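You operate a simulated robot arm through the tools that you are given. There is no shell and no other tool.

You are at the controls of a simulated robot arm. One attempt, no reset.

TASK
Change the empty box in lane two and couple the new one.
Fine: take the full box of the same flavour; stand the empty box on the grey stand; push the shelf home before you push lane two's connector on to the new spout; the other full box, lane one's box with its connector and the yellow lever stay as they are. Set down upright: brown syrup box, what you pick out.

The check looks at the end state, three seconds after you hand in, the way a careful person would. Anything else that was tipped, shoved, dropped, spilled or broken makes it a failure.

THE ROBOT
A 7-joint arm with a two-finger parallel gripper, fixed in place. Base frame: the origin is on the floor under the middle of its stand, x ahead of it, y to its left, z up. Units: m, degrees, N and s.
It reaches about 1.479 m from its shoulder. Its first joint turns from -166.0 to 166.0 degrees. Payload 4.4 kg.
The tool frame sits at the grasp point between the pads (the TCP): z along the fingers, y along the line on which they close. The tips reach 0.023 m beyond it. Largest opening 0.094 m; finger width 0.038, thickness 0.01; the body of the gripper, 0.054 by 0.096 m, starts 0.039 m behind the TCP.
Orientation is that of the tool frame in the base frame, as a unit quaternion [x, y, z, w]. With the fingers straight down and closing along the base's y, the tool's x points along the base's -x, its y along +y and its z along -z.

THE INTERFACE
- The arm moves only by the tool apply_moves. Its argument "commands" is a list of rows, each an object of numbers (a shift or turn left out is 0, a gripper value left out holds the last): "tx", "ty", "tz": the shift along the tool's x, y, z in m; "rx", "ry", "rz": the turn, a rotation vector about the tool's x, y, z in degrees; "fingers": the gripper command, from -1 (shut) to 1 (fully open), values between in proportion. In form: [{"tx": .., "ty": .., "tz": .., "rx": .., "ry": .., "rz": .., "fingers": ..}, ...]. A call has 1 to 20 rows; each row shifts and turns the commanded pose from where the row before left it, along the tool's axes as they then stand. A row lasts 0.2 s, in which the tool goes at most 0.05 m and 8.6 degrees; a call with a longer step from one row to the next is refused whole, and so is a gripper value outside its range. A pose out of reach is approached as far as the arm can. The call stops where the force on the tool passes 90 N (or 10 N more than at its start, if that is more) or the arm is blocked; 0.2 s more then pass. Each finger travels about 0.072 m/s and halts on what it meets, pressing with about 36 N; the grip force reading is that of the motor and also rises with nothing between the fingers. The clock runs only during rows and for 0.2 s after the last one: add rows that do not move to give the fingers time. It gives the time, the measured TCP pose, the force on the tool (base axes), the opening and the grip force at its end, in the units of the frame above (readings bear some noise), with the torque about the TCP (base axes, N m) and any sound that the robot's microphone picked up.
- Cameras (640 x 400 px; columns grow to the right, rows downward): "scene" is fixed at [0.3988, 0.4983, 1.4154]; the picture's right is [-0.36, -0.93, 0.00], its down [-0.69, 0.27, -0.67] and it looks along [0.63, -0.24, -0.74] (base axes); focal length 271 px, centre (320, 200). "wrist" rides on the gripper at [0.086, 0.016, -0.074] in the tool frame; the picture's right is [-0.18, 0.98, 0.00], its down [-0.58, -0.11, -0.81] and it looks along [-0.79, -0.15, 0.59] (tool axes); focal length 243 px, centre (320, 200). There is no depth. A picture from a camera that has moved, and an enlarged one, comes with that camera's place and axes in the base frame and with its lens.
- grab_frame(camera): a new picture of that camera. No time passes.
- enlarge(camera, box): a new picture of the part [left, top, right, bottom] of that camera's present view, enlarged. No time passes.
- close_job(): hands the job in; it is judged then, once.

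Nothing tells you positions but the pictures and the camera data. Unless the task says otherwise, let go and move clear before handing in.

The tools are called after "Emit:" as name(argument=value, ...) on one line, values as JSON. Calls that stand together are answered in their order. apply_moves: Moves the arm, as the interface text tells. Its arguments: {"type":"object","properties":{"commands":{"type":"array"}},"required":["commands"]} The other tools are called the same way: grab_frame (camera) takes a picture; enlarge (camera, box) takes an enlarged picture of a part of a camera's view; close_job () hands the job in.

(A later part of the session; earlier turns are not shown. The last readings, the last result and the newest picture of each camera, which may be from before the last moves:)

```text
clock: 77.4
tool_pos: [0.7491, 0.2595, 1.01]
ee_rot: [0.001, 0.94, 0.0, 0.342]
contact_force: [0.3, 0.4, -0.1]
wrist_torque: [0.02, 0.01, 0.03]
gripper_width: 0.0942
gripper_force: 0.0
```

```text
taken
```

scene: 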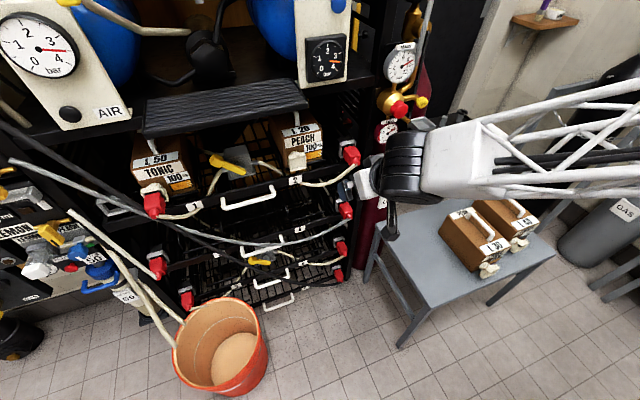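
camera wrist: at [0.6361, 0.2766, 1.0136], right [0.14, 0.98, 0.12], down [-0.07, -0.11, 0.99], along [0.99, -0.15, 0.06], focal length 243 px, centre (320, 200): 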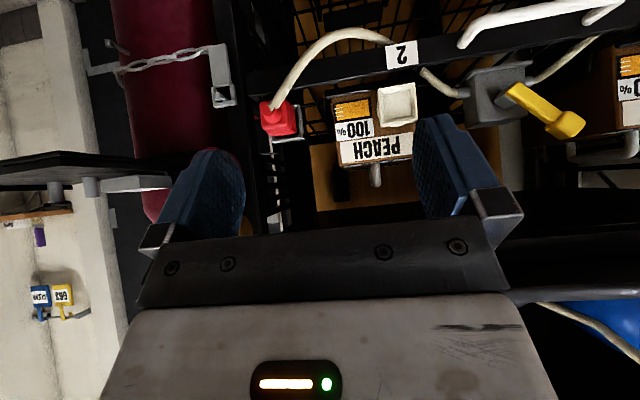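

Emit:
enlarge(camera="wrist", box=[230, 30, 430, 155])

Emit:
enlarge(camera="scene", box=[270, 110, 390, 200])

Emit:
enlarge(camera="scene", box=[90, 130, 230, 230])

```text
3.20 times, centred on (330, 92) of wrist
camera zoom: at [0.6361, 0.2766, 1.0136], right [0.14, 0.98, 0.12], down [-0.07, -0.11, 0.99], along [0.99, -0.15, 0.06], focal length 776 px, centre (288, 544)
```

zoom: 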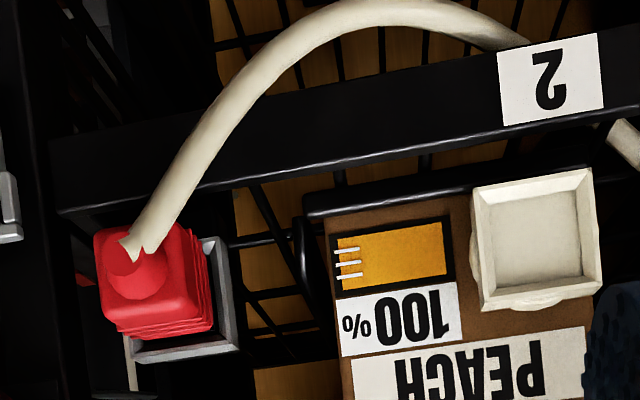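

```text
4.44 times, centred on (330, 155) of scene
camera zoom: at [0.3988, 0.4983, 1.4154], right [-0.36, -0.93, 0.0], down [-0.69, 0.27, -0.67], along [0.63, -0.24, -0.74], focal length 1204 px, centre (276, 400)
```

zoom: 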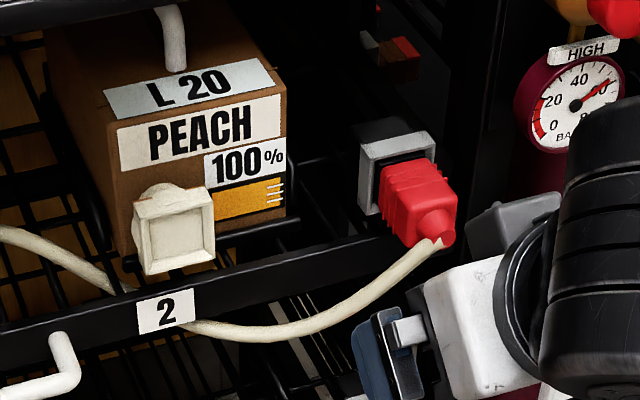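

```text
4.00 times, centred on (160, 180) of scene
camera zoom: at [0.3988, 0.4983, 1.4154], right [-0.36, -0.93, 0.0], down [-0.69, 0.27, -0.67], along [0.63, -0.24, -0.74], focal length 1084 px, centre (960, 280)
```

zoom: 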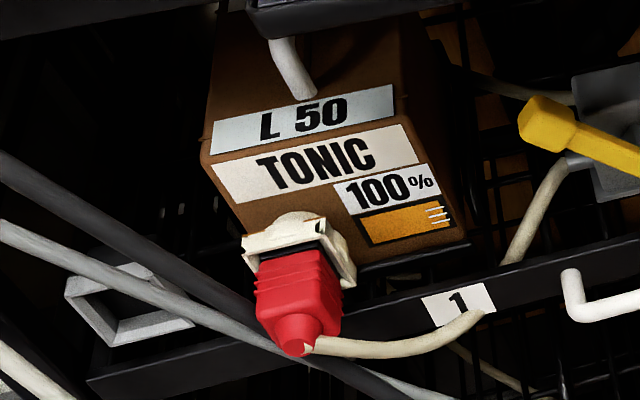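

The shelf is home. The spout rim sits at about (0.980, 0.345, 0.917) and the connector is parked with its holder rim near (0.977, 0.189, 0.922). I'll zoom in to measure both more exactly.

Emit:
enlarge(camera="wrist", box=[240, 80, 336, 140])

Emit:
enlarge(camera="wrist", box=[350, 70, 446, 130])

Emit:
enlarge(camera="scene", box=[320, 120, 400, 170])

Emit:
enlarge(camera="scene", box=[270, 130, 350, 180])

```text
6.67 times, centred on (288, 110) of wrist
camera zoom: at [0.6361, 0.2766, 1.0136], right [0.14, 0.98, 0.12], down [-0.07, -0.11, 0.99], along [0.99, -0.15, 0.06], focal length 1618 px, centre (533, 800)
```

zoom: 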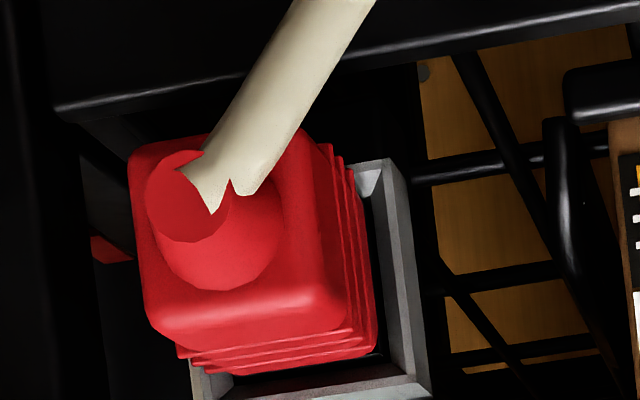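

```text
6.67 times, centred on (398, 100) of wrist
camera zoom: at [0.6361, 0.2766, 1.0136], right [0.14, 0.98, 0.12], down [-0.07, -0.11, 0.99], along [0.99, -0.15, 0.06], focal length 1618 px, centre (-200, 867)
```

zoom: 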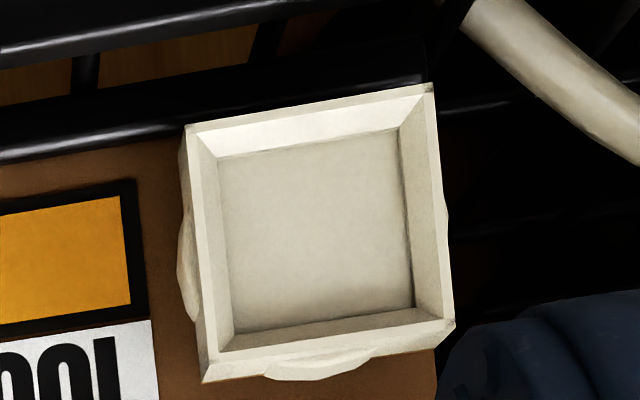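

```text
8.00 times, centred on (360, 145) of scene
camera zoom: at [0.3988, 0.4983, 1.4154], right [-0.36, -0.93, 0.0], down [-0.69, 0.27, -0.67], along [0.63, -0.24, -0.74], focal length 2167 px, centre (0, 640)
```

zoom: 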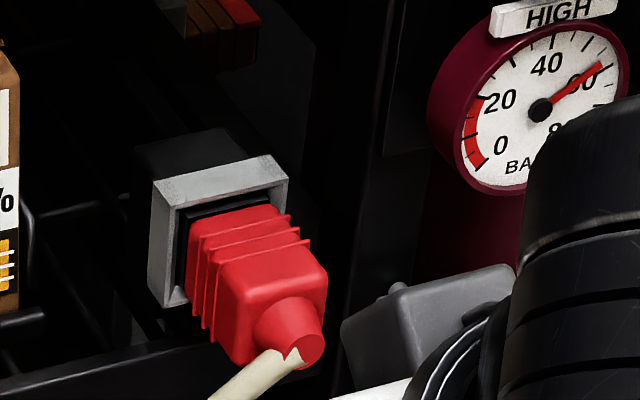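

```text
8.00 times, centred on (310, 155) of scene
camera zoom: at [0.3988, 0.4983, 1.4154], right [-0.36, -0.93, 0.0], down [-0.69, 0.27, -0.67], along [0.63, -0.24, -0.74], focal length 2167 px, centre (400, 560)
```

zoom: 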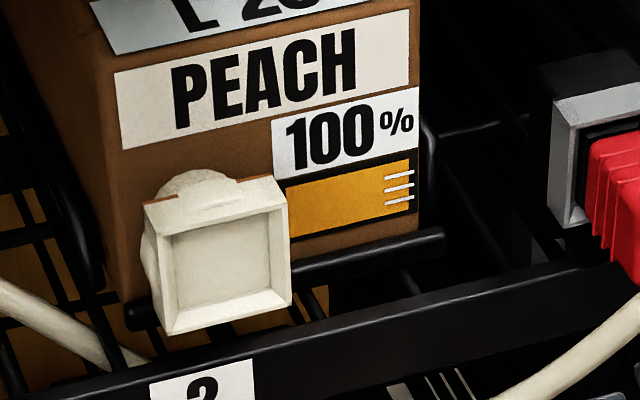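

Measured: spout rim centre (0.979, 0.344, 0.918), holder rim centre (0.979, 0.186, 0.921), red body x 0.928 to 0.975. I'll approach the connector from front-above at 45° with the fingers partly open, pausing short to check clearance to the valves.

Emit:
apply_moves(commands=[{"ry": -5, "fingers": 0.4}, {"tx": -0.0202, "tz": 0.0191, "ty": -0.0176, "fingers": 0.4}, {"tx": -0.0202, "tz": 0.0191, "ty": -0.0176}, {"tx": -0.0202, "tz": 0.0191, "ty": -0.0176}, {"tx": -0.0202, "tz": 0.0191, "ty": -0.0176}, {"tx": 0}])

Emit:
grab_frame(camera="wrist")

Emit:
grab_frame(camera="scene")

Emit:
enlarge(camera="scene", box=[280, 60, 480, 200])

```text
clock: 78.8
tool_pos: [0.8619, 0.1895, 1.013]
ee_rot: [0.001, 0.924, -0.001, 0.382]
contact_force: [0.5, 0.0, 0.5]
wrist_torque: [0.02, 0.01, 0.02]
gripper_width: 0.066
gripper_force: 0.0
```

```text
taken
camera wrist: at [0.7483, 0.2057, 1.0062], right [0.13, 0.98, 0.13], down [-0.16, -0.11, 0.98], along [0.98, -0.15, 0.14], focal length 243 px, centre (320, 200)
```

wrist: 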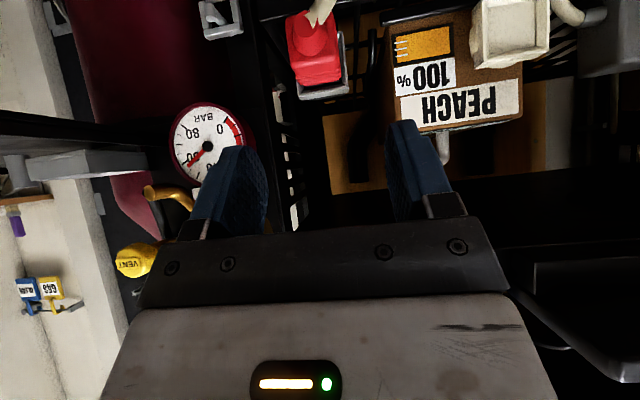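

```text
taken
```

scene: 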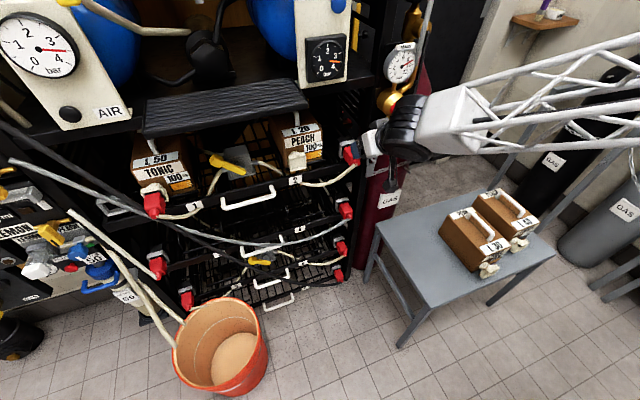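

```text
2.86 times, centred on (380, 130) of scene
camera zoom: at [0.3988, 0.4983, 1.4154], right [-0.36, -0.93, 0.0], down [-0.69, 0.27, -0.67], along [0.63, -0.24, -0.74], focal length 774 px, centre (149, 400)
```

zoom: 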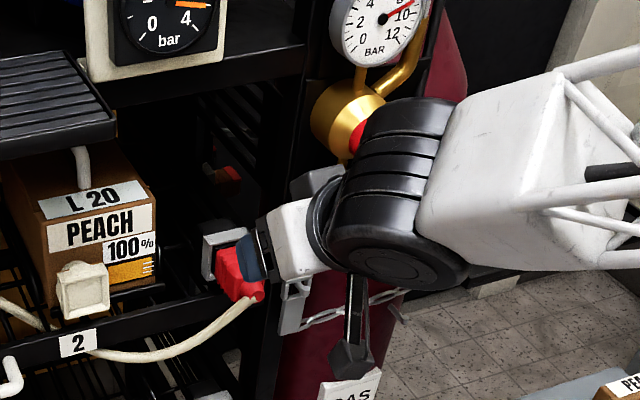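

The wrist joint passes near the red knob, but it's at about (0.928, 0.073, 1.066), which leaves 2–3 cm. Advancing most of the way along the finger direction and checking again.

Emit:
apply_moves(commands=[{"tz": 0.02}, {"tz": 0.02}, {"tz": 0.018}, {"tz": 0.012}, {"tx": 0}])

Emit:
grab_frame(camera="wrist")

Emit:
enlarge(camera="scene", box=[280, 60, 480, 200])

Emit:
enlarge(camera="scene", box=[320, 120, 400, 170])

```text
clock: 80.0
tool_pos: [0.9104, 0.1883, 0.9639]
ee_rot: [0.0, 0.924, 0.0, 0.382]
contact_force: [0.5, -0.4, 0.3]
wrist_torque: [0.01, 0.03, -0.01]
gripper_width: 0.0656
gripper_force: 0.1
```

```text
taken
camera wrist: at [0.7971, 0.2056, 0.9573], right [0.13, 0.98, 0.13], down [-0.16, -0.11, 0.98], along [0.98, -0.15, 0.14], focal length 243 px, centre (320, 200)
```

wrist: 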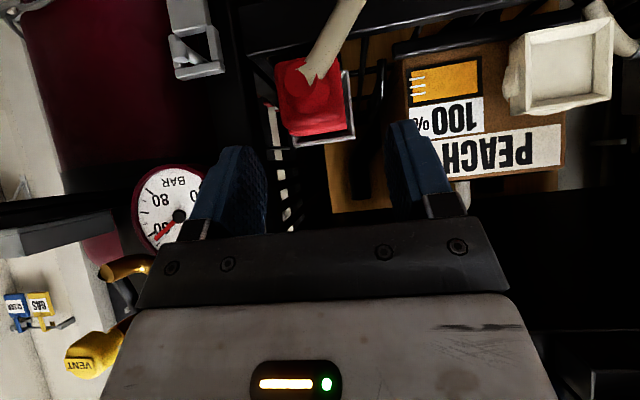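

```text
2.86 times, centred on (380, 130) of scene
camera zoom: at [0.3988, 0.4983, 1.4154], right [-0.36, -0.93, 0.0], down [-0.69, 0.27, -0.67], along [0.63, -0.24, -0.74], focal length 774 px, centre (149, 400)
```

zoom: 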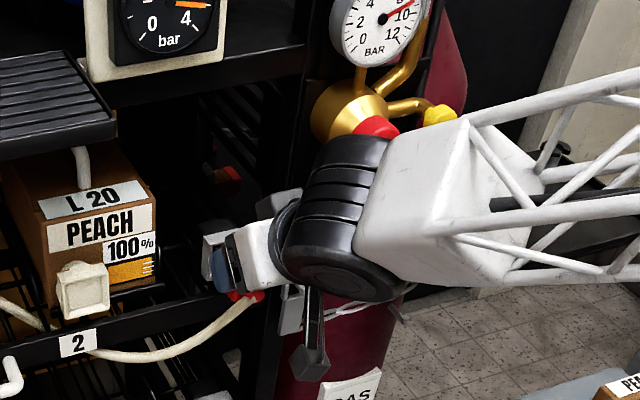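

```text
8.00 times, centred on (360, 145) of scene
camera zoom: at [0.3988, 0.4983, 1.4154], right [-0.36, -0.93, 0.0], down [-0.69, 0.27, -0.67], along [0.63, -0.24, -0.74], focal length 2167 px, centre (0, 640)
```

zoom: 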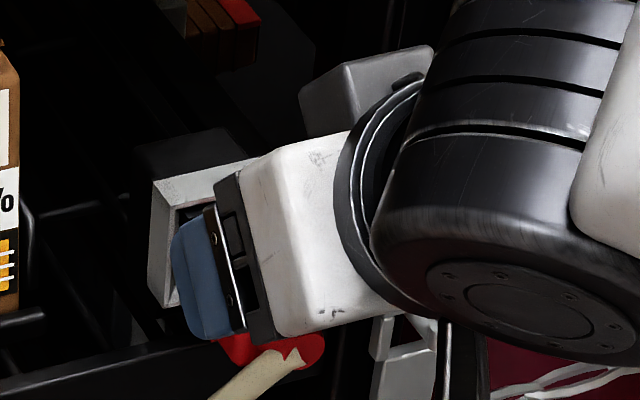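

Emit:
apply_moves(commands=[{"tz": 0.016, "ty": 0.0008}, {"tz": 0.016}, {"tz": 0.012}, {"tx": 0}])

Emit:
grab_frame(camera="wrist")

Emit:
enlarge(camera="scene", box=[280, 60, 480, 200])

Emit:
enlarge(camera="scene", box=[320, 120, 400, 170])

```text
clock: 81.0
tool_pos: [0.9422, 0.1889, 0.9325]
ee_rot: [0.0, 0.924, 0.0, 0.383]
contact_force: [-0.4, 0.8, 0.9]
wrist_torque: [0.0, 0.04, -0.02]
gripper_width: 0.066
gripper_force: 0.0
```

```text
taken
camera wrist: at [0.8277, 0.2066, 0.9257], right [0.13, 0.98, 0.13], down [-0.16, -0.11, 0.98], along [0.98, -0.15, 0.14], focal length 243 px, centre (320, 200)
```

wrist: 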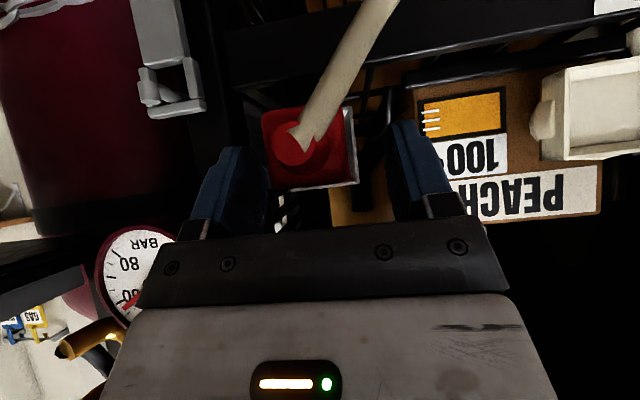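

```text
2.86 times, centred on (380, 130) of scene
camera zoom: at [0.3988, 0.4983, 1.4154], right [-0.36, -0.93, 0.0], down [-0.69, 0.27, -0.67], along [0.63, -0.24, -0.74], focal length 774 px, centre (149, 400)
```

zoom: 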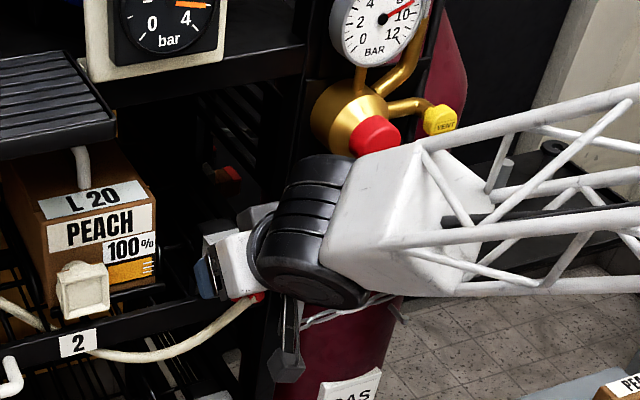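

```text
8.00 times, centred on (360, 145) of scene
camera zoom: at [0.3988, 0.4983, 1.4154], right [-0.36, -0.93, 0.0], down [-0.69, 0.27, -0.67], along [0.63, -0.24, -0.74], focal length 2167 px, centre (0, 640)
```

zoom: 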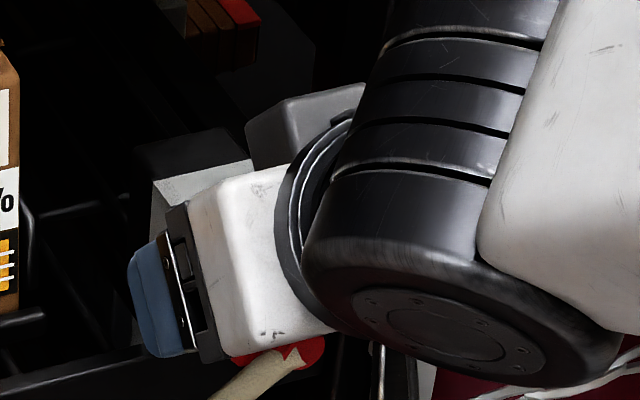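

The red body is centred between the fingers (y ≈ 0.189), with the hose clear under the palm. A few millimetres further in, then close.

Emit:
apply_moves(commands=[{"tz": 0.004}, {"tx": 0}, {"fingers": -1}, {"fingers": -1}, {"fingers": -1}, {"fingers": -1}])

Emit:
grab_frame(camera="wrist")

Emit:
enlarge(camera="scene", box=[320, 120, 400, 170])

```text
clock: 82.4
tool_pos: [0.9434, 0.1877, 0.9304]
ee_rot: [0.002, 0.924, -0.001, 0.382]
contact_force: [-14.0, -71.6, 7.6]
wrist_torque: [-0.71, -0.01, -1.04]
gripper_width: 0.0393
gripper_force: 36.4
```

```text
taken
camera wrist: at [0.8304, 0.2051, 0.9232], right [0.13, 0.98, 0.13], down [-0.16, -0.11, 0.98], along [0.98, -0.15, 0.14], focal length 243 px, centre (320, 200)
```

wrist: 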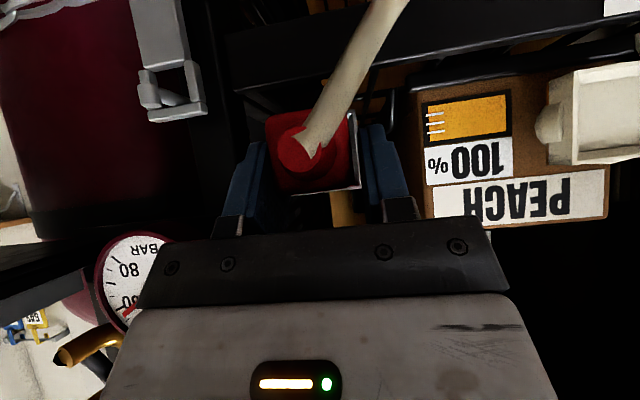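

```text
8.00 times, centred on (360, 145) of scene
camera zoom: at [0.3988, 0.4983, 1.4154], right [-0.36, -0.93, 0.0], down [-0.69, 0.27, -0.67], along [0.63, -0.24, -0.74], focal length 2167 px, centre (0, 640)
```

zoom: 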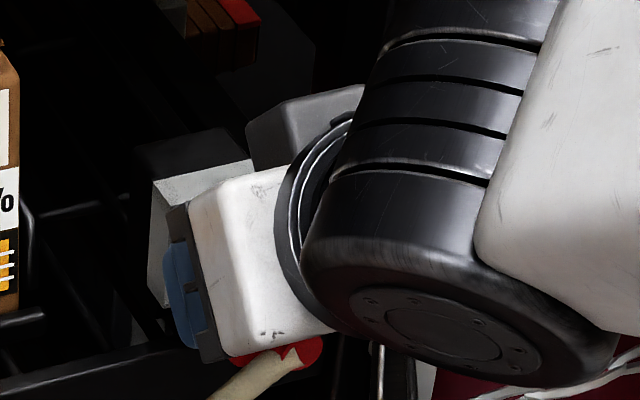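

Gripped at 39 mm, but there is a 72 N sideways load: the connector sits slightly further to -y than my fingers. I'll shift the hand by a millimetre at a time to unload it before pulling.

Emit:
apply_moves(commands=[{"ty": -0.001}, {"tx": 0}])

```text
clock: 83.0
tool_pos: [0.9444, 0.1872, 0.9303]
ee_rot: [0.001, 0.924, 0.0, 0.383]
contact_force: [-10.0, -71.3, 3.5]
wrist_torque: [-0.59, 0.12, -1.04]
gripper_width: 0.0383
gripper_force: 35.8
```

Emit:
apply_moves(commands=[{"ty": -0.001}, {"tx": 0}])

```text
clock: 83.6
tool_pos: [0.944, 0.1873, 0.9303]
ee_rot: [0.001, 0.924, -0.001, 0.383]
contact_force: [-6.1, -72.5, -0.8]
wrist_torque: [-0.5, 0.16, -0.92]
gripper_width: 0.0368
gripper_force: 36.0
```

Emit:
apply_moves(commands=[{"ty": -0.001}, {"tx": 0}])

```text
clock: 84.2
tool_pos: [0.9435, 0.1857, 0.9312]
ee_rot: [0.001, 0.924, 0.0, 0.383]
contact_force: [-5.7, -66.2, -2.7]
wrist_torque: [-0.41, 0.22, -0.85]
gripper_width: 0.0356
gripper_force: 36.3
```

Emit:
apply_moves(commands=[{"ty": -0.001}, {"tx": 0}])

Emit:
grab_frame(camera="wrist")

```text
clock: 84.8
tool_pos: [0.9438, 0.185, 0.9309]
ee_rot: [0.0, 0.924, 0.001, 0.382]
contact_force: [-6.3, -42.6, -4.5]
wrist_torque: [-0.23, 0.29, -0.43]
gripper_width: 0.0355
gripper_force: 36.2
```

```text
taken
camera wrist: at [0.8305, 0.2026, 0.9232], right [0.13, 0.98, 0.13], down [-0.16, -0.11, 0.98], along [0.98, -0.15, 0.14], focal length 243 px, centre (320, 200)
```

wrist: 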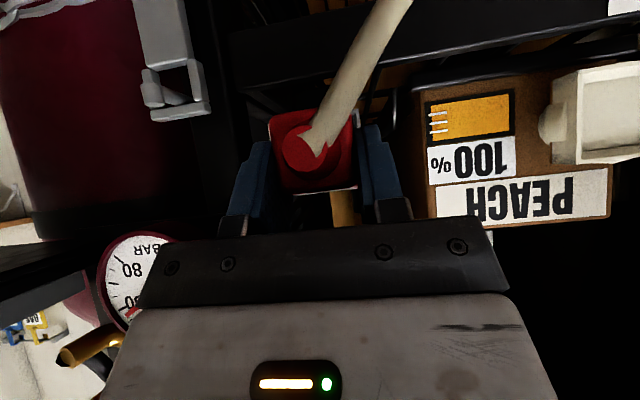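

Both fingers now touch (width 35.5 mm) and the side load is falling. A little more.

Emit:
apply_moves(commands=[{"ty": -0.001}, {"tx": 0}])

```text
clock: 85.4
tool_pos: [0.9424, 0.1847, 0.9311]
ee_rot: [0.0, 0.924, 0.0, 0.382]
contact_force: [-2.1, -14.6, -8.1]
wrist_torque: [0.12, 0.32, 0.08]
gripper_width: 0.0352
gripper_force: 36.0
```

Emit:
apply_moves(commands=[{"ty": -0.0004}, {"tx": 0.0021, "tz": -0.0021}, {"tx": 0.0028, "tz": -0.0028}, {"tx": 0.0028, "tz": -0.0028}, {"tx": 0}])

Emit:
grab_frame(camera="wrist")

Emit:
enlarge(camera="scene", box=[320, 120, 400, 170])

```text
clock: 86.6
tool_pos: [0.9335, 0.1847, 0.9304]
ee_rot: [0.0, 0.924, 0.0, 0.382]
contact_force: [-0.3, -0.4, -0.2]
wrist_torque: [0.0, 0.04, 0.0]
gripper_width: 0.0353
gripper_force: 35.6
```

```text
taken
camera wrist: at [0.8197, 0.2011, 0.9234], right [0.13, 0.98, 0.13], down [-0.16, -0.11, 0.98], along [0.98, -0.15, 0.14], focal length 243 px, centre (320, 200)
```

wrist: 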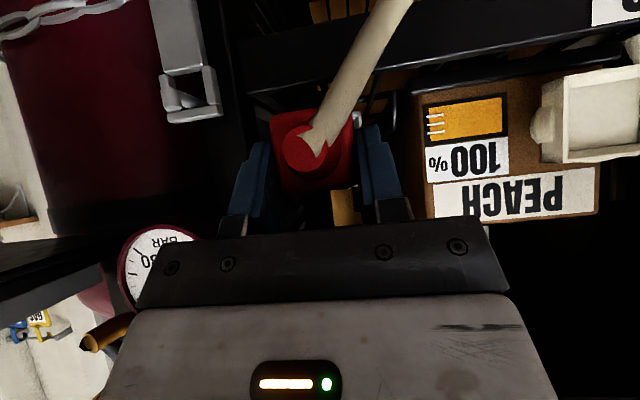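

```text
8.00 times, centred on (360, 145) of scene
camera zoom: at [0.3988, 0.4983, 1.4154], right [-0.36, -0.93, 0.0], down [-0.69, 0.27, -0.67], along [0.63, -0.24, -0.74], focal length 2167 px, centre (0, 640)
```

zoom: 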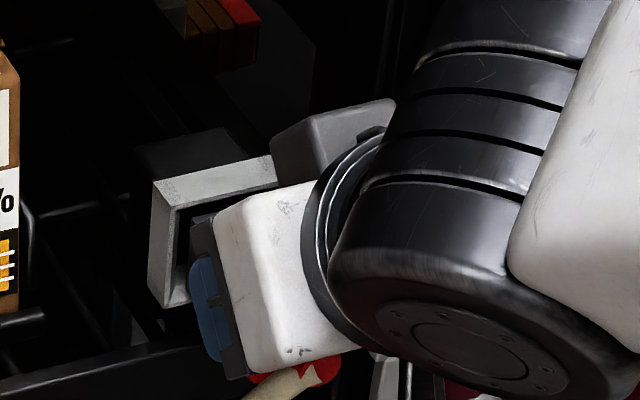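

The connector is coming free with almost no force and is steady in the grip. Pulling it the rest of the way out.

Emit:
apply_moves(commands=[{"tx": 0.0057, "tz": -0.0057}, {"tx": 0.0085, "tz": -0.0085}, {"tx": 0.0085, "tz": -0.0085}, {"tx": 0.0085, "tz": -0.0085}, {"tx": 0.0057, "tz": -0.0057}, {"tx": 0}])

Emit:
grab_frame(camera="wrist")

Emit:
enlarge(camera="scene", box=[280, 110, 440, 210])

```text
clock: 88.0
tool_pos: [0.8815, 0.1835, 0.9308]
ee_rot: [0.0, 0.924, 0.0, 0.382]
contact_force: [-0.3, 0.4, -0.5]
wrist_torque: [0.01, 0.02, 0.04]
gripper_width: 0.0356
gripper_force: 36.1
```

```text
taken
camera wrist: at [0.7674, 0.2011, 0.9234], right [0.13, 0.98, 0.13], down [-0.16, -0.11, 0.98], along [0.98, -0.15, 0.14], focal length 243 px, centre (320, 200)
```

wrist: 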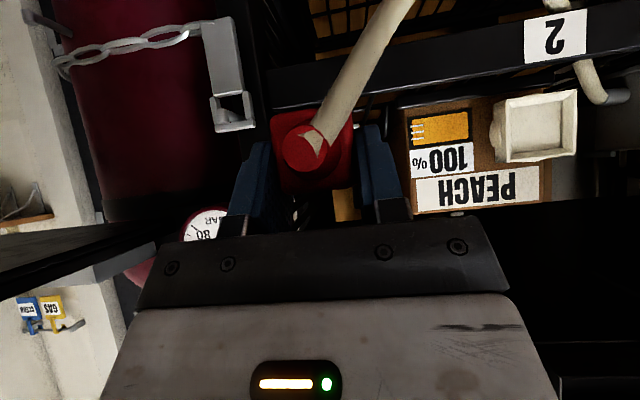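

```text
4.00 times, centred on (360, 160) of scene
camera zoom: at [0.3988, 0.4983, 1.4154], right [-0.36, -0.93, 0.0], down [-0.69, 0.27, -0.67], along [0.63, -0.24, -0.74], focal length 1084 px, centre (160, 360)
```

zoom: 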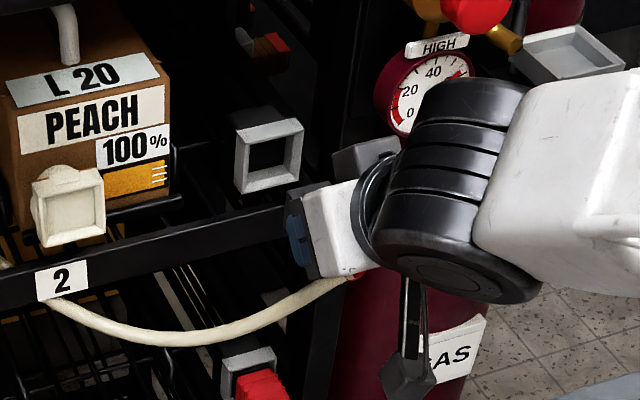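

Emit:
enlarge(camera="scene", box=[330, 130, 370, 165])

Emit:
enlarge(camera="scene", box=[280, 145, 320, 180])

Emit:
enlarge(camera="wrist", box=[480, 80, 600, 170])

Emit:
enlarge(camera="wrist", box=[220, 80, 420, 205])

```text
11.43 times, centred on (350, 148) of scene
camera zoom: at [0.3988, 0.4983, 1.4154], right [-0.36, -0.93, 0.0], down [-0.69, 0.27, -0.67], along [0.63, -0.24, -0.74], focal length 3096 px, centre (-23, 800)
```

zoom: 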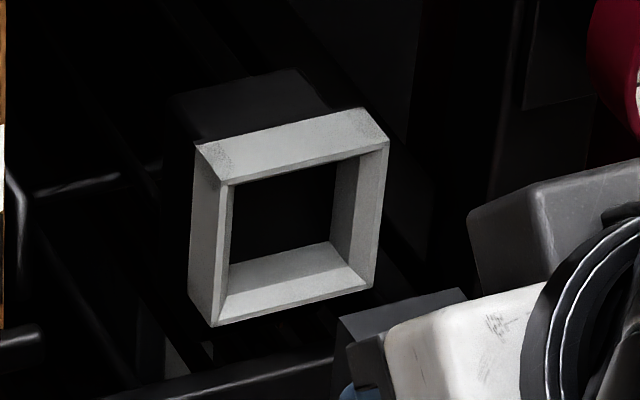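

```text
11.43 times, centred on (300, 162) of scene
camera zoom: at [0.3988, 0.4983, 1.4154], right [-0.36, -0.93, 0.0], down [-0.69, 0.27, -0.67], along [0.63, -0.24, -0.74], focal length 3096 px, centre (549, 629)
```

zoom: 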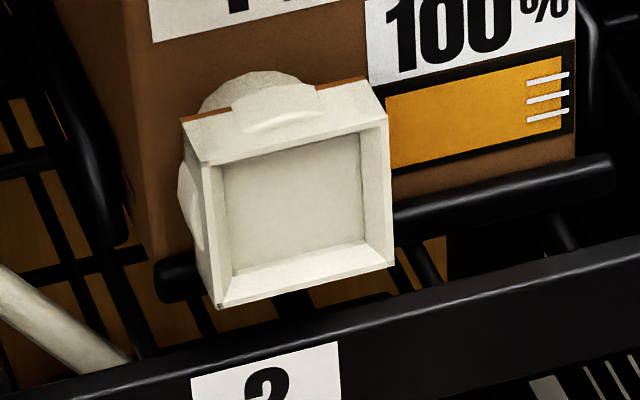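

```text
4.44 times, centred on (540, 125) of wrist
camera zoom: at [0.7674, 0.2011, 0.9234], right [0.13, 0.98, 0.13], down [-0.16, -0.11, 0.98], along [0.98, -0.15, 0.14], focal length 1078 px, centre (-658, 533)
```

zoom: 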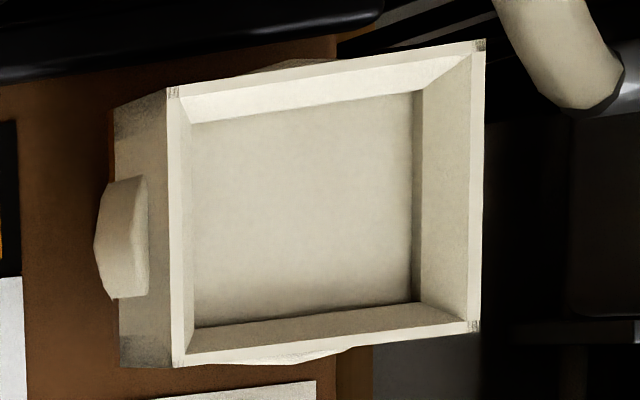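

```text
3.20 times, centred on (320, 142) of wrist
camera zoom: at [0.7674, 0.2011, 0.9234], right [0.13, 0.98, 0.13], down [-0.16, -0.11, 0.98], along [0.98, -0.15, 0.14], focal length 776 px, centre (320, 384)
```

zoom: 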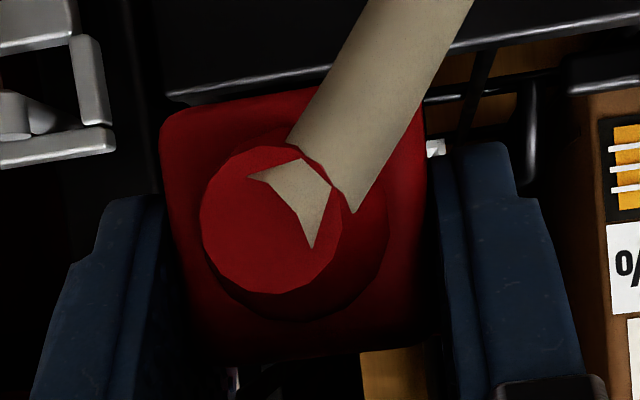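

The connector is out and held square. The spout rim centre re-measures as (0.976, 0.344, 0.917), at the same height as the empty holder, so I need to shift about 0.159 m in +y. Moving across with the connector well in front of the rack.

Emit:
apply_moves(commands=[{"ty": 0.02}, {"ty": 0.032}, {"ty": 0.036}, {"ty": 0.036}, {"ty": 0.0234}, {"ty": 0.012}, {"tx": 0}])

Emit:
grab_frame(camera="wrist")

Emit:
grab_frame(camera="scene")

Emit:
enlarge(camera="scene", box=[260, 90, 420, 210])

```text
clock: 89.6
tool_pos: [0.8797, 0.3421, 0.9312]
ee_rot: [0.001, 0.924, 0.0, 0.382]
contact_force: [0.5, -0.3, -0.5]
wrist_torque: [0.01, 0.0, 0.0]
gripper_width: 0.0351
gripper_force: 36.4
```

```text
taken
camera wrist: at [0.7672, 0.36, 0.9232], right [0.13, 0.98, 0.13], down [-0.16, -0.11, 0.98], along [0.98, -0.15, 0.14], focal length 243 px, centre (320, 200)
```

wrist: 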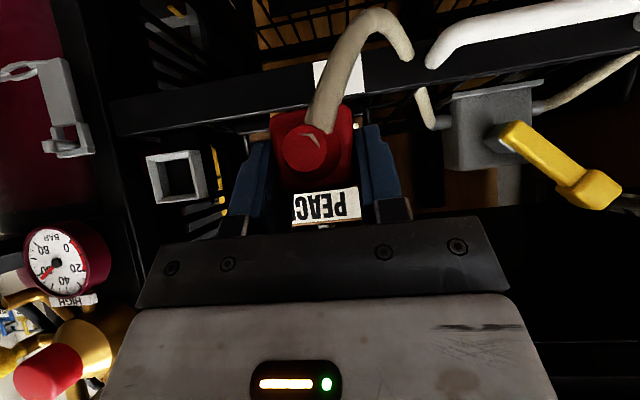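

```text
taken
```

scene: 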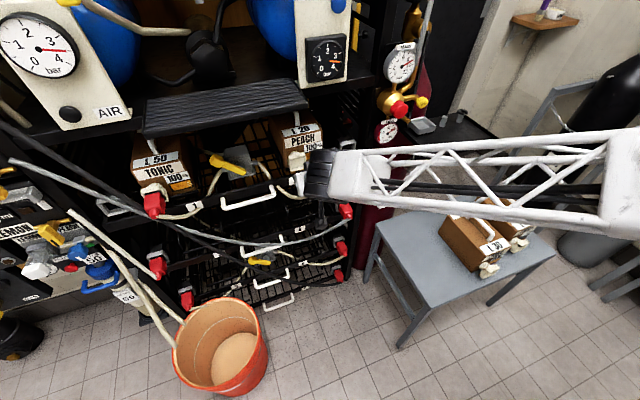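

```text
3.33 times, centred on (340, 150) of scene
camera zoom: at [0.3988, 0.4983, 1.4154], right [-0.36, -0.93, 0.0], down [-0.69, 0.27, -0.67], along [0.63, -0.24, -0.74], focal length 903 px, centre (253, 367)
```

zoom: 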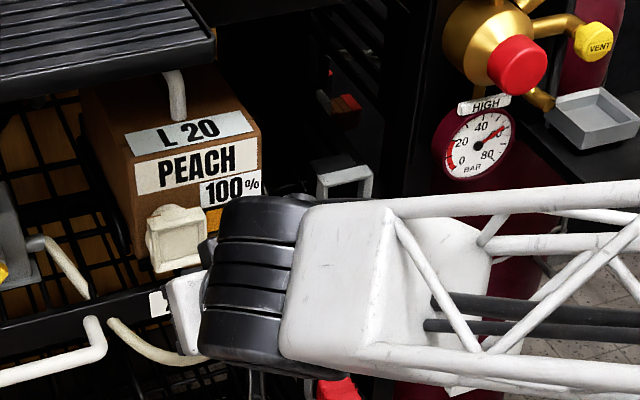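

Emit:
enlarge(camera="wrist", box=[130, 135, 226, 215])

Emit:
enlarge(camera="wrist", box=[220, 80, 420, 230])

```text
5.00 times, centred on (178, 175) of wrist
camera zoom: at [0.7672, 0.36, 0.9232], right [0.13, 0.98, 0.13], down [-0.16, -0.11, 0.98], along [0.98, -0.15, 0.14], focal length 1213 px, centre (1030, 325)
```

zoom: 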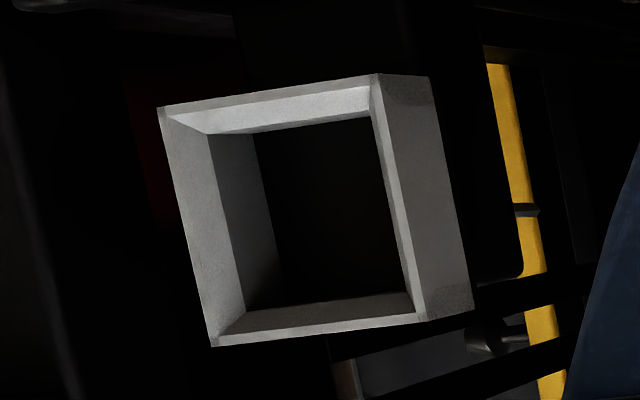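

```text
2.67 times, centred on (320, 155) of wrist
camera zoom: at [0.7672, 0.36, 0.9232], right [0.13, 0.98, 0.13], down [-0.16, -0.11, 0.98], along [0.98, -0.15, 0.14], focal length 647 px, centre (320, 320)
```

zoom: 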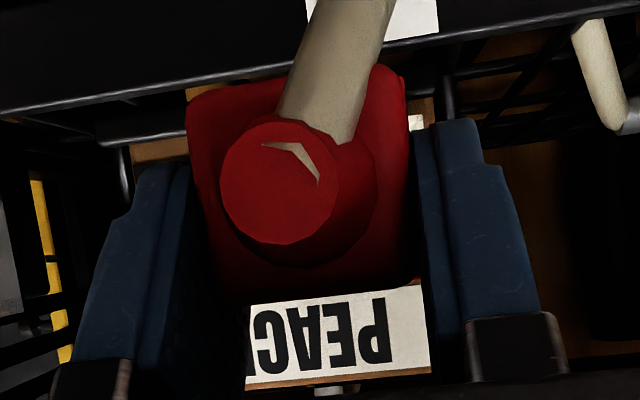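

The holder and spout heights agree (both z ≈ 0.917 from the same camera tilt), so no height change is needed. Moving the connector in toward the spout in small steps, watching the forces.

Emit:
apply_moves(commands=[{"tx": -0.0057, "tz": 0.0057}, {"tx": -0.0071, "tz": 0.0071}, {"tx": -0.0057, "tz": 0.0057}, {"tx": -0.0035, "tz": 0.0035}, {"tx": 0}])

Emit:
enlarge(camera="scene", box=[260, 110, 380, 200])

Emit:
enlarge(camera="wrist", box=[220, 60, 420, 230])

```text
clock: 90.8
tool_pos: [0.9126, 0.3441, 0.931]
ee_rot: [-0.001, 0.924, 0.0, 0.382]
contact_force: [0.3, -0.4, -1.0]
wrist_torque: [0.01, -0.02, -0.03]
gripper_width: 0.0354
gripper_force: 36.1
```

```text
4.44 times, centred on (320, 155) of scene
camera zoom: at [0.3988, 0.4983, 1.4154], right [-0.36, -0.93, 0.0], down [-0.69, 0.27, -0.67], along [0.63, -0.24, -0.74], focal length 1204 px, centre (320, 400)
```

zoom: 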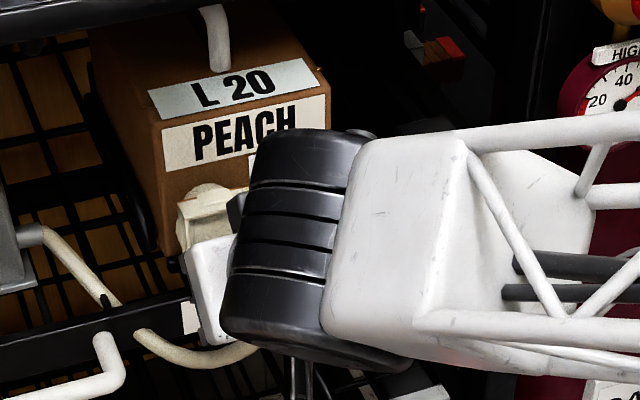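

```text
2.35 times, centred on (320, 145) of wrist
camera zoom: at [0.7992, 0.3604, 0.923], right [0.13, 0.98, 0.13], down [-0.16, -0.11, 0.98], along [0.98, -0.15, 0.14], focal length 571 px, centre (320, 329)
```

zoom: 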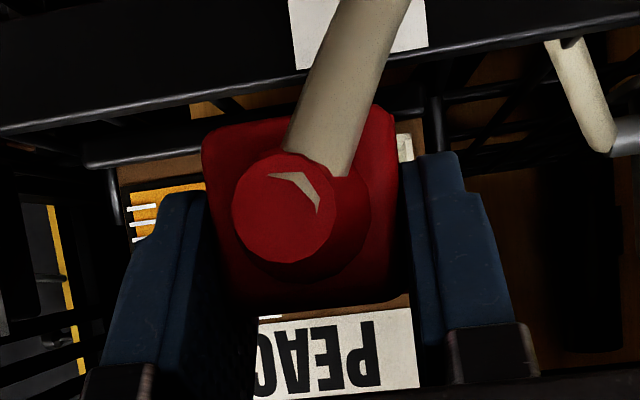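

Emit:
apply_moves(commands=[{"tx": -0.0028, "tz": 0.0028}, {"tx": -0.0028, "tz": 0.0028}, {"tx": 0}])

```text
clock: 91.6
tool_pos: [0.9205, 0.3439, 0.931]
ee_rot: [0.0, 0.924, 0.0, 0.384]
contact_force: [0.0, -1.1, -0.6]
wrist_torque: [0.0, -0.01, 0.02]
gripper_width: 0.0354
gripper_force: 35.9
```

Emit:
apply_moves(commands=[{"tx": -0.0021, "tz": 0.0021}, {"tx": -0.0021, "tz": 0.0021}, {"tx": 0}])

```text
clock: 92.4
tool_pos: [0.9253, 0.3429, 0.9305]
ee_rot: [0.0, 0.924, 0.0, 0.382]
contact_force: [-0.6, 0.0, -0.6]
wrist_torque: [0.01, 0.01, 0.0]
gripper_width: 0.0352
gripper_force: 36.0
```

Emit:
apply_moves(commands=[{"tx": -0.0021, "tz": 0.0021}, {"tx": -0.0021, "tz": 0.0021}, {"tx": 0}])

```text
clock: 93.2
tool_pos: [0.9324, 0.3429, 0.9315]
ee_rot: [0.0, 0.924, 0.0, 0.383]
contact_force: [-1.0, 0.2, 0.4]
wrist_torque: [0.02, 0.03, 0.02]
gripper_width: 0.0355
gripper_force: 36.0
```

Emit:
apply_moves(commands=[{"tx": -0.0014, "tz": 0.0014}, {"tx": -0.0014, "tz": 0.0014}, {"tx": 0}])

Emit:
enlarge(camera="wrist", box=[220, 60, 420, 230])

Emit:
enlarge(camera="scene", box=[260, 120, 340, 180])

```text
clock: 94.0
tool_pos: [0.936, 0.3433, 0.9309]
ee_rot: [0.001, 0.924, 0.0, 0.383]
contact_force: [0.5, -0.3, -1.2]
wrist_torque: [-0.01, -0.01, 0.01]
gripper_width: 0.0352
gripper_force: 35.7
```

```text
2.35 times, centred on (320, 145) of wrist
camera zoom: at [0.823, 0.3606, 0.923], right [0.13, 0.98, 0.13], down [-0.16, -0.11, 0.98], along [0.98, -0.15, 0.14], focal length 571 px, centre (320, 329)
```

zoom: 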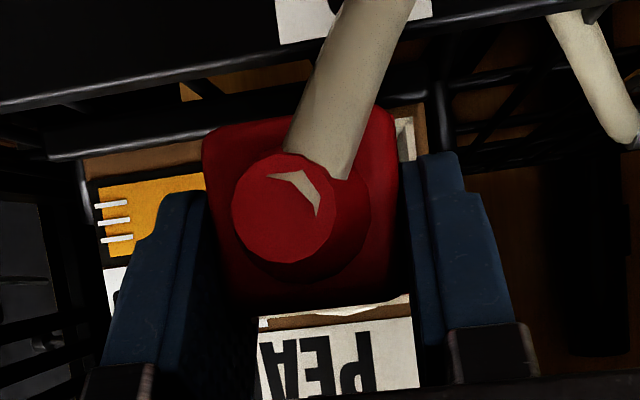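

```text
6.67 times, centred on (300, 150) of scene
camera zoom: at [0.3988, 0.4983, 1.4154], right [-0.36, -0.93, 0.0], down [-0.69, 0.27, -0.67], along [0.63, -0.24, -0.74], focal length 1806 px, centre (453, 533)
```

zoom: 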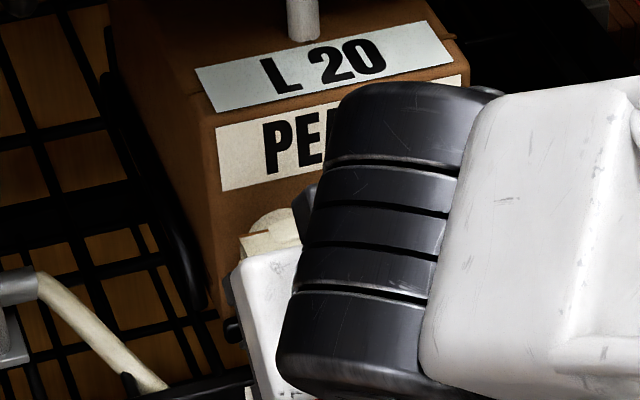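

Emit:
apply_moves(commands=[{"tx": -0.0014, "tz": 0.0014}, {"tx": -0.0014, "tz": 0.0014}, {"tx": 0}])

```text
clock: 94.8
tool_pos: [0.9395, 0.3433, 0.9301]
ee_rot: [0.0, 0.924, 0.0, 0.383]
contact_force: [-7.1, 1.9, -0.1]
wrist_torque: [0.03, 0.05, 0.02]
gripper_width: 0.0353
gripper_force: 35.5
```

First contact: 7 N along the push axis with almost no side load. Continuing to press it home.

Emit:
apply_moves(commands=[{"tx": -0.0007, "tz": 0.0007}, {"tx": -0.0007, "tz": 0.0007}, {"tx": 0}])

```text
clock: 95.6
tool_pos: [0.9422, 0.3434, 0.9319]
ee_rot: [0.0, 0.924, 0.0, 0.383]
contact_force: [-4.9, 0.0, -2.0]
wrist_torque: [0.0, 0.11, -0.09]
gripper_width: 0.0351
gripper_force: 35.5
```

Emit:
apply_moves(commands=[{"tx": -0.0007, "tz": 0.0007}, {"tx": -0.0007, "tz": 0.0007}, {"tx": 0}])

Emit:
enlarge(camera="scene", box=[260, 120, 340, 180])

Emit:
enlarge(camera="wrist", box=[220, 60, 420, 230])

```text
clock: 96.4
tool_pos: [0.9435, 0.3436, 0.931]
ee_rot: [0.001, 0.924, -0.001, 0.383]
contact_force: [-3.9, 0.8, -4.8]
wrist_torque: [0.04, 0.16, -0.03]
gripper_width: 0.0352
gripper_force: 36.2
```

```text
6.67 times, centred on (300, 150) of scene
camera zoom: at [0.3988, 0.4983, 1.4154], right [-0.36, -0.93, 0.0], down [-0.69, 0.27, -0.67], along [0.63, -0.24, -0.74], focal length 1806 px, centre (453, 533)
```

zoom: 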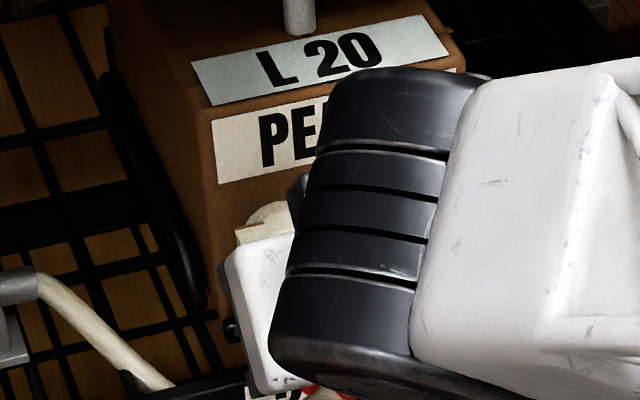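

```text
2.35 times, centred on (320, 145) of wrist
camera zoom: at [0.8307, 0.3606, 0.9231], right [0.13, 0.98, 0.13], down [-0.16, -0.11, 0.98], along [0.98, -0.15, 0.14], focal length 571 px, centre (320, 329)
```

zoom: 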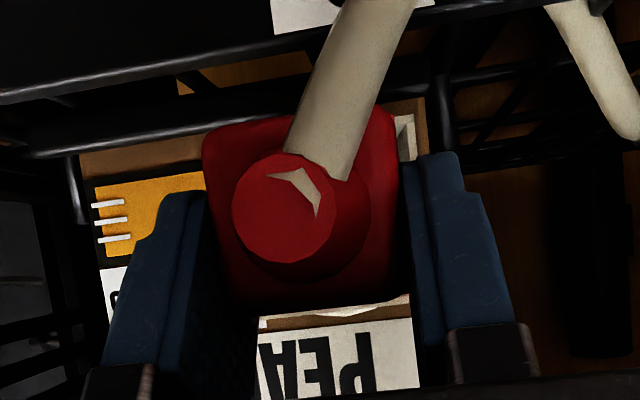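

The box is sliding back toward its rear stop under the push, which is expected. There's a slight downward reaction, so I'll ease the hand down about 1 mm while continuing.

Emit:
apply_moves(commands=[{"tx": 0.0007, "tz": 0.0007}, {"tx": -0.0007, "tz": 0.0007}, {"tx": -0.0007, "tz": 0.0007}, {"tx": 0}])

```text
clock: 97.4
tool_pos: [0.9452, 0.3434, 0.9304]
ee_rot: [0.0, 0.924, 0.0, 0.383]
contact_force: [-8.1, 1.2, 8.4]
wrist_torque: [0.02, -0.15, -0.09]
gripper_width: 0.0355
gripper_force: 35.7
```

The vertical force flipped sign with a 1 mm shift, so the nose is captured inside the cup. I'll re-centre by 0.6 mm and keep pushing.

Emit:
apply_moves(commands=[{"tx": -0.0004, "tz": -0.0004}, {"tx": -0.0007, "tz": 0.0007}, {"tx": -0.0007, "tz": 0.0007}, {"tx": 0}])

```text
clock: 98.4
tool_pos: [0.9466, 0.3442, 0.9288]
ee_rot: [0.0, 0.924, 0.0, 0.383]
contact_force: [-9.5, 1.3, 6.3]
wrist_torque: [0.04, -0.12, -0.02]
gripper_width: 0.0351
gripper_force: 36.3
```

Emit:
apply_moves(commands=[{"tx": -0.0007, "tz": 0.0007}, {"tx": -0.0007, "tz": 0.0007}, {"tx": -0.0007, "tz": 0.0007}, {"tx": 0}])

Emit:
enlarge(camera="scene", box=[260, 120, 340, 180])

```text
clock: 99.4
tool_pos: [0.9494, 0.3434, 0.9287]
ee_rot: [0.0, 0.924, -0.001, 0.382]
contact_force: [-33.2, 1.3, 4.0]
wrist_torque: [0.01, 0.32, 0.04]
gripper_width: 0.0354
gripper_force: 36.2
```

```text
6.67 times, centred on (300, 150) of scene
camera zoom: at [0.3988, 0.4983, 1.4154], right [-0.36, -0.93, 0.0], down [-0.69, 0.27, -0.67], along [0.63, -0.24, -0.74], focal length 1806 px, centre (453, 533)
```

zoom: 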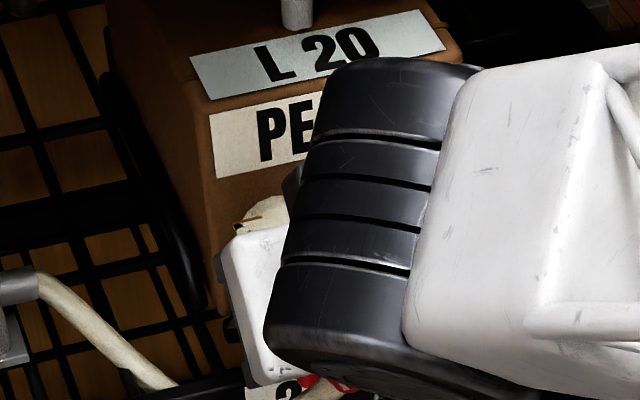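

The box is now against its stop and the push force is rising (33 N). Pressing further, a millimetre at a time.

Emit:
apply_moves(commands=[{"tx": -0.0007, "tz": 0.0007}, {"tx": 0}])

```text
clock: 100.0
tool_pos: [0.9511, 0.3431, 0.9307]
ee_rot: [0.0, 0.924, -0.001, 0.382]
contact_force: [-35.2, -0.1, 1.7]
wrist_torque: [0.01, 0.28, 0.0]
gripper_width: 0.0353
gripper_force: 35.9
```

Emit:
apply_moves(commands=[{"tx": -0.0007, "tz": 0.0007}, {"tx": -0.0007, "tz": 0.0007}, {"tx": 0}])

Emit:
enlarge(camera="wrist", box=[220, 60, 420, 230])

```text
clock: 100.8
tool_pos: [0.9531, 0.3418, 0.9292]
ee_rot: [0.0, 0.924, -0.001, 0.383]
contact_force: [-34.9, -0.6, -4.0]
wrist_torque: [0.04, 0.28, -0.07]
gripper_width: 0.0354
gripper_force: 36.3
```

```text
2.35 times, centred on (320, 145) of wrist
camera zoom: at [0.8402, 0.3603, 0.9227], right [0.13, 0.98, 0.13], down [-0.16, -0.11, 0.98], along [0.98, -0.15, 0.14], focal length 571 px, centre (320, 329)
```

zoom: 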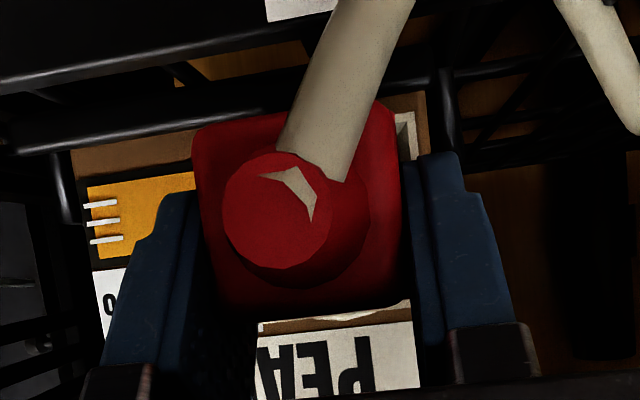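

The push force has plateaued at about 35 N while the hand creeps forward, so the fingers are slipping along the connector body. Before changing grip, I'll look at how lane one's coupled connector sits, for comparison.

Emit:
enlarge(camera="scene", box=[130, 170, 190, 225])

Emit:
grab_frame(camera="wrist")

Emit:
enlarge(camera="scene", box=[270, 140, 340, 200])

```text
7.27 times, centred on (160, 198) of scene
camera zoom: at [0.3988, 0.4983, 1.4154], right [-0.36, -0.93, 0.0], down [-0.69, 0.27, -0.67], along [0.63, -0.24, -0.74], focal length 1970 px, centre (1484, 218)
```

zoom: 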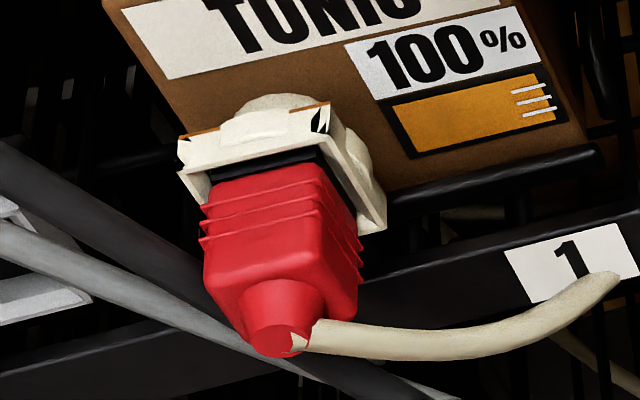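

```text
taken
camera wrist: at [0.8402, 0.3603, 0.9227], right [0.13, 0.98, 0.13], down [-0.16, -0.11, 0.98], along [0.98, -0.15, 0.14], focal length 243 px, centre (320, 200)
```

wrist: 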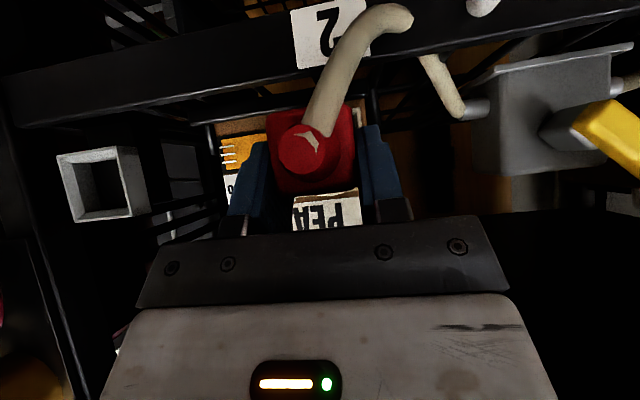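

```text
6.67 times, centred on (305, 170) of scene
camera zoom: at [0.3988, 0.4983, 1.4154], right [-0.36, -0.93, 0.0], down [-0.69, 0.27, -0.67], along [0.63, -0.24, -0.74], focal length 1806 px, centre (420, 400)
```

zoom: 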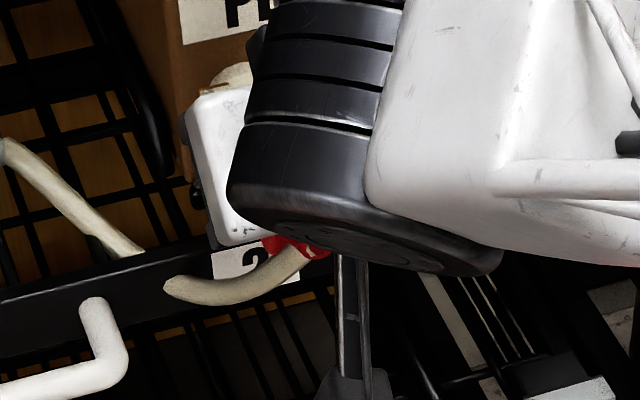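

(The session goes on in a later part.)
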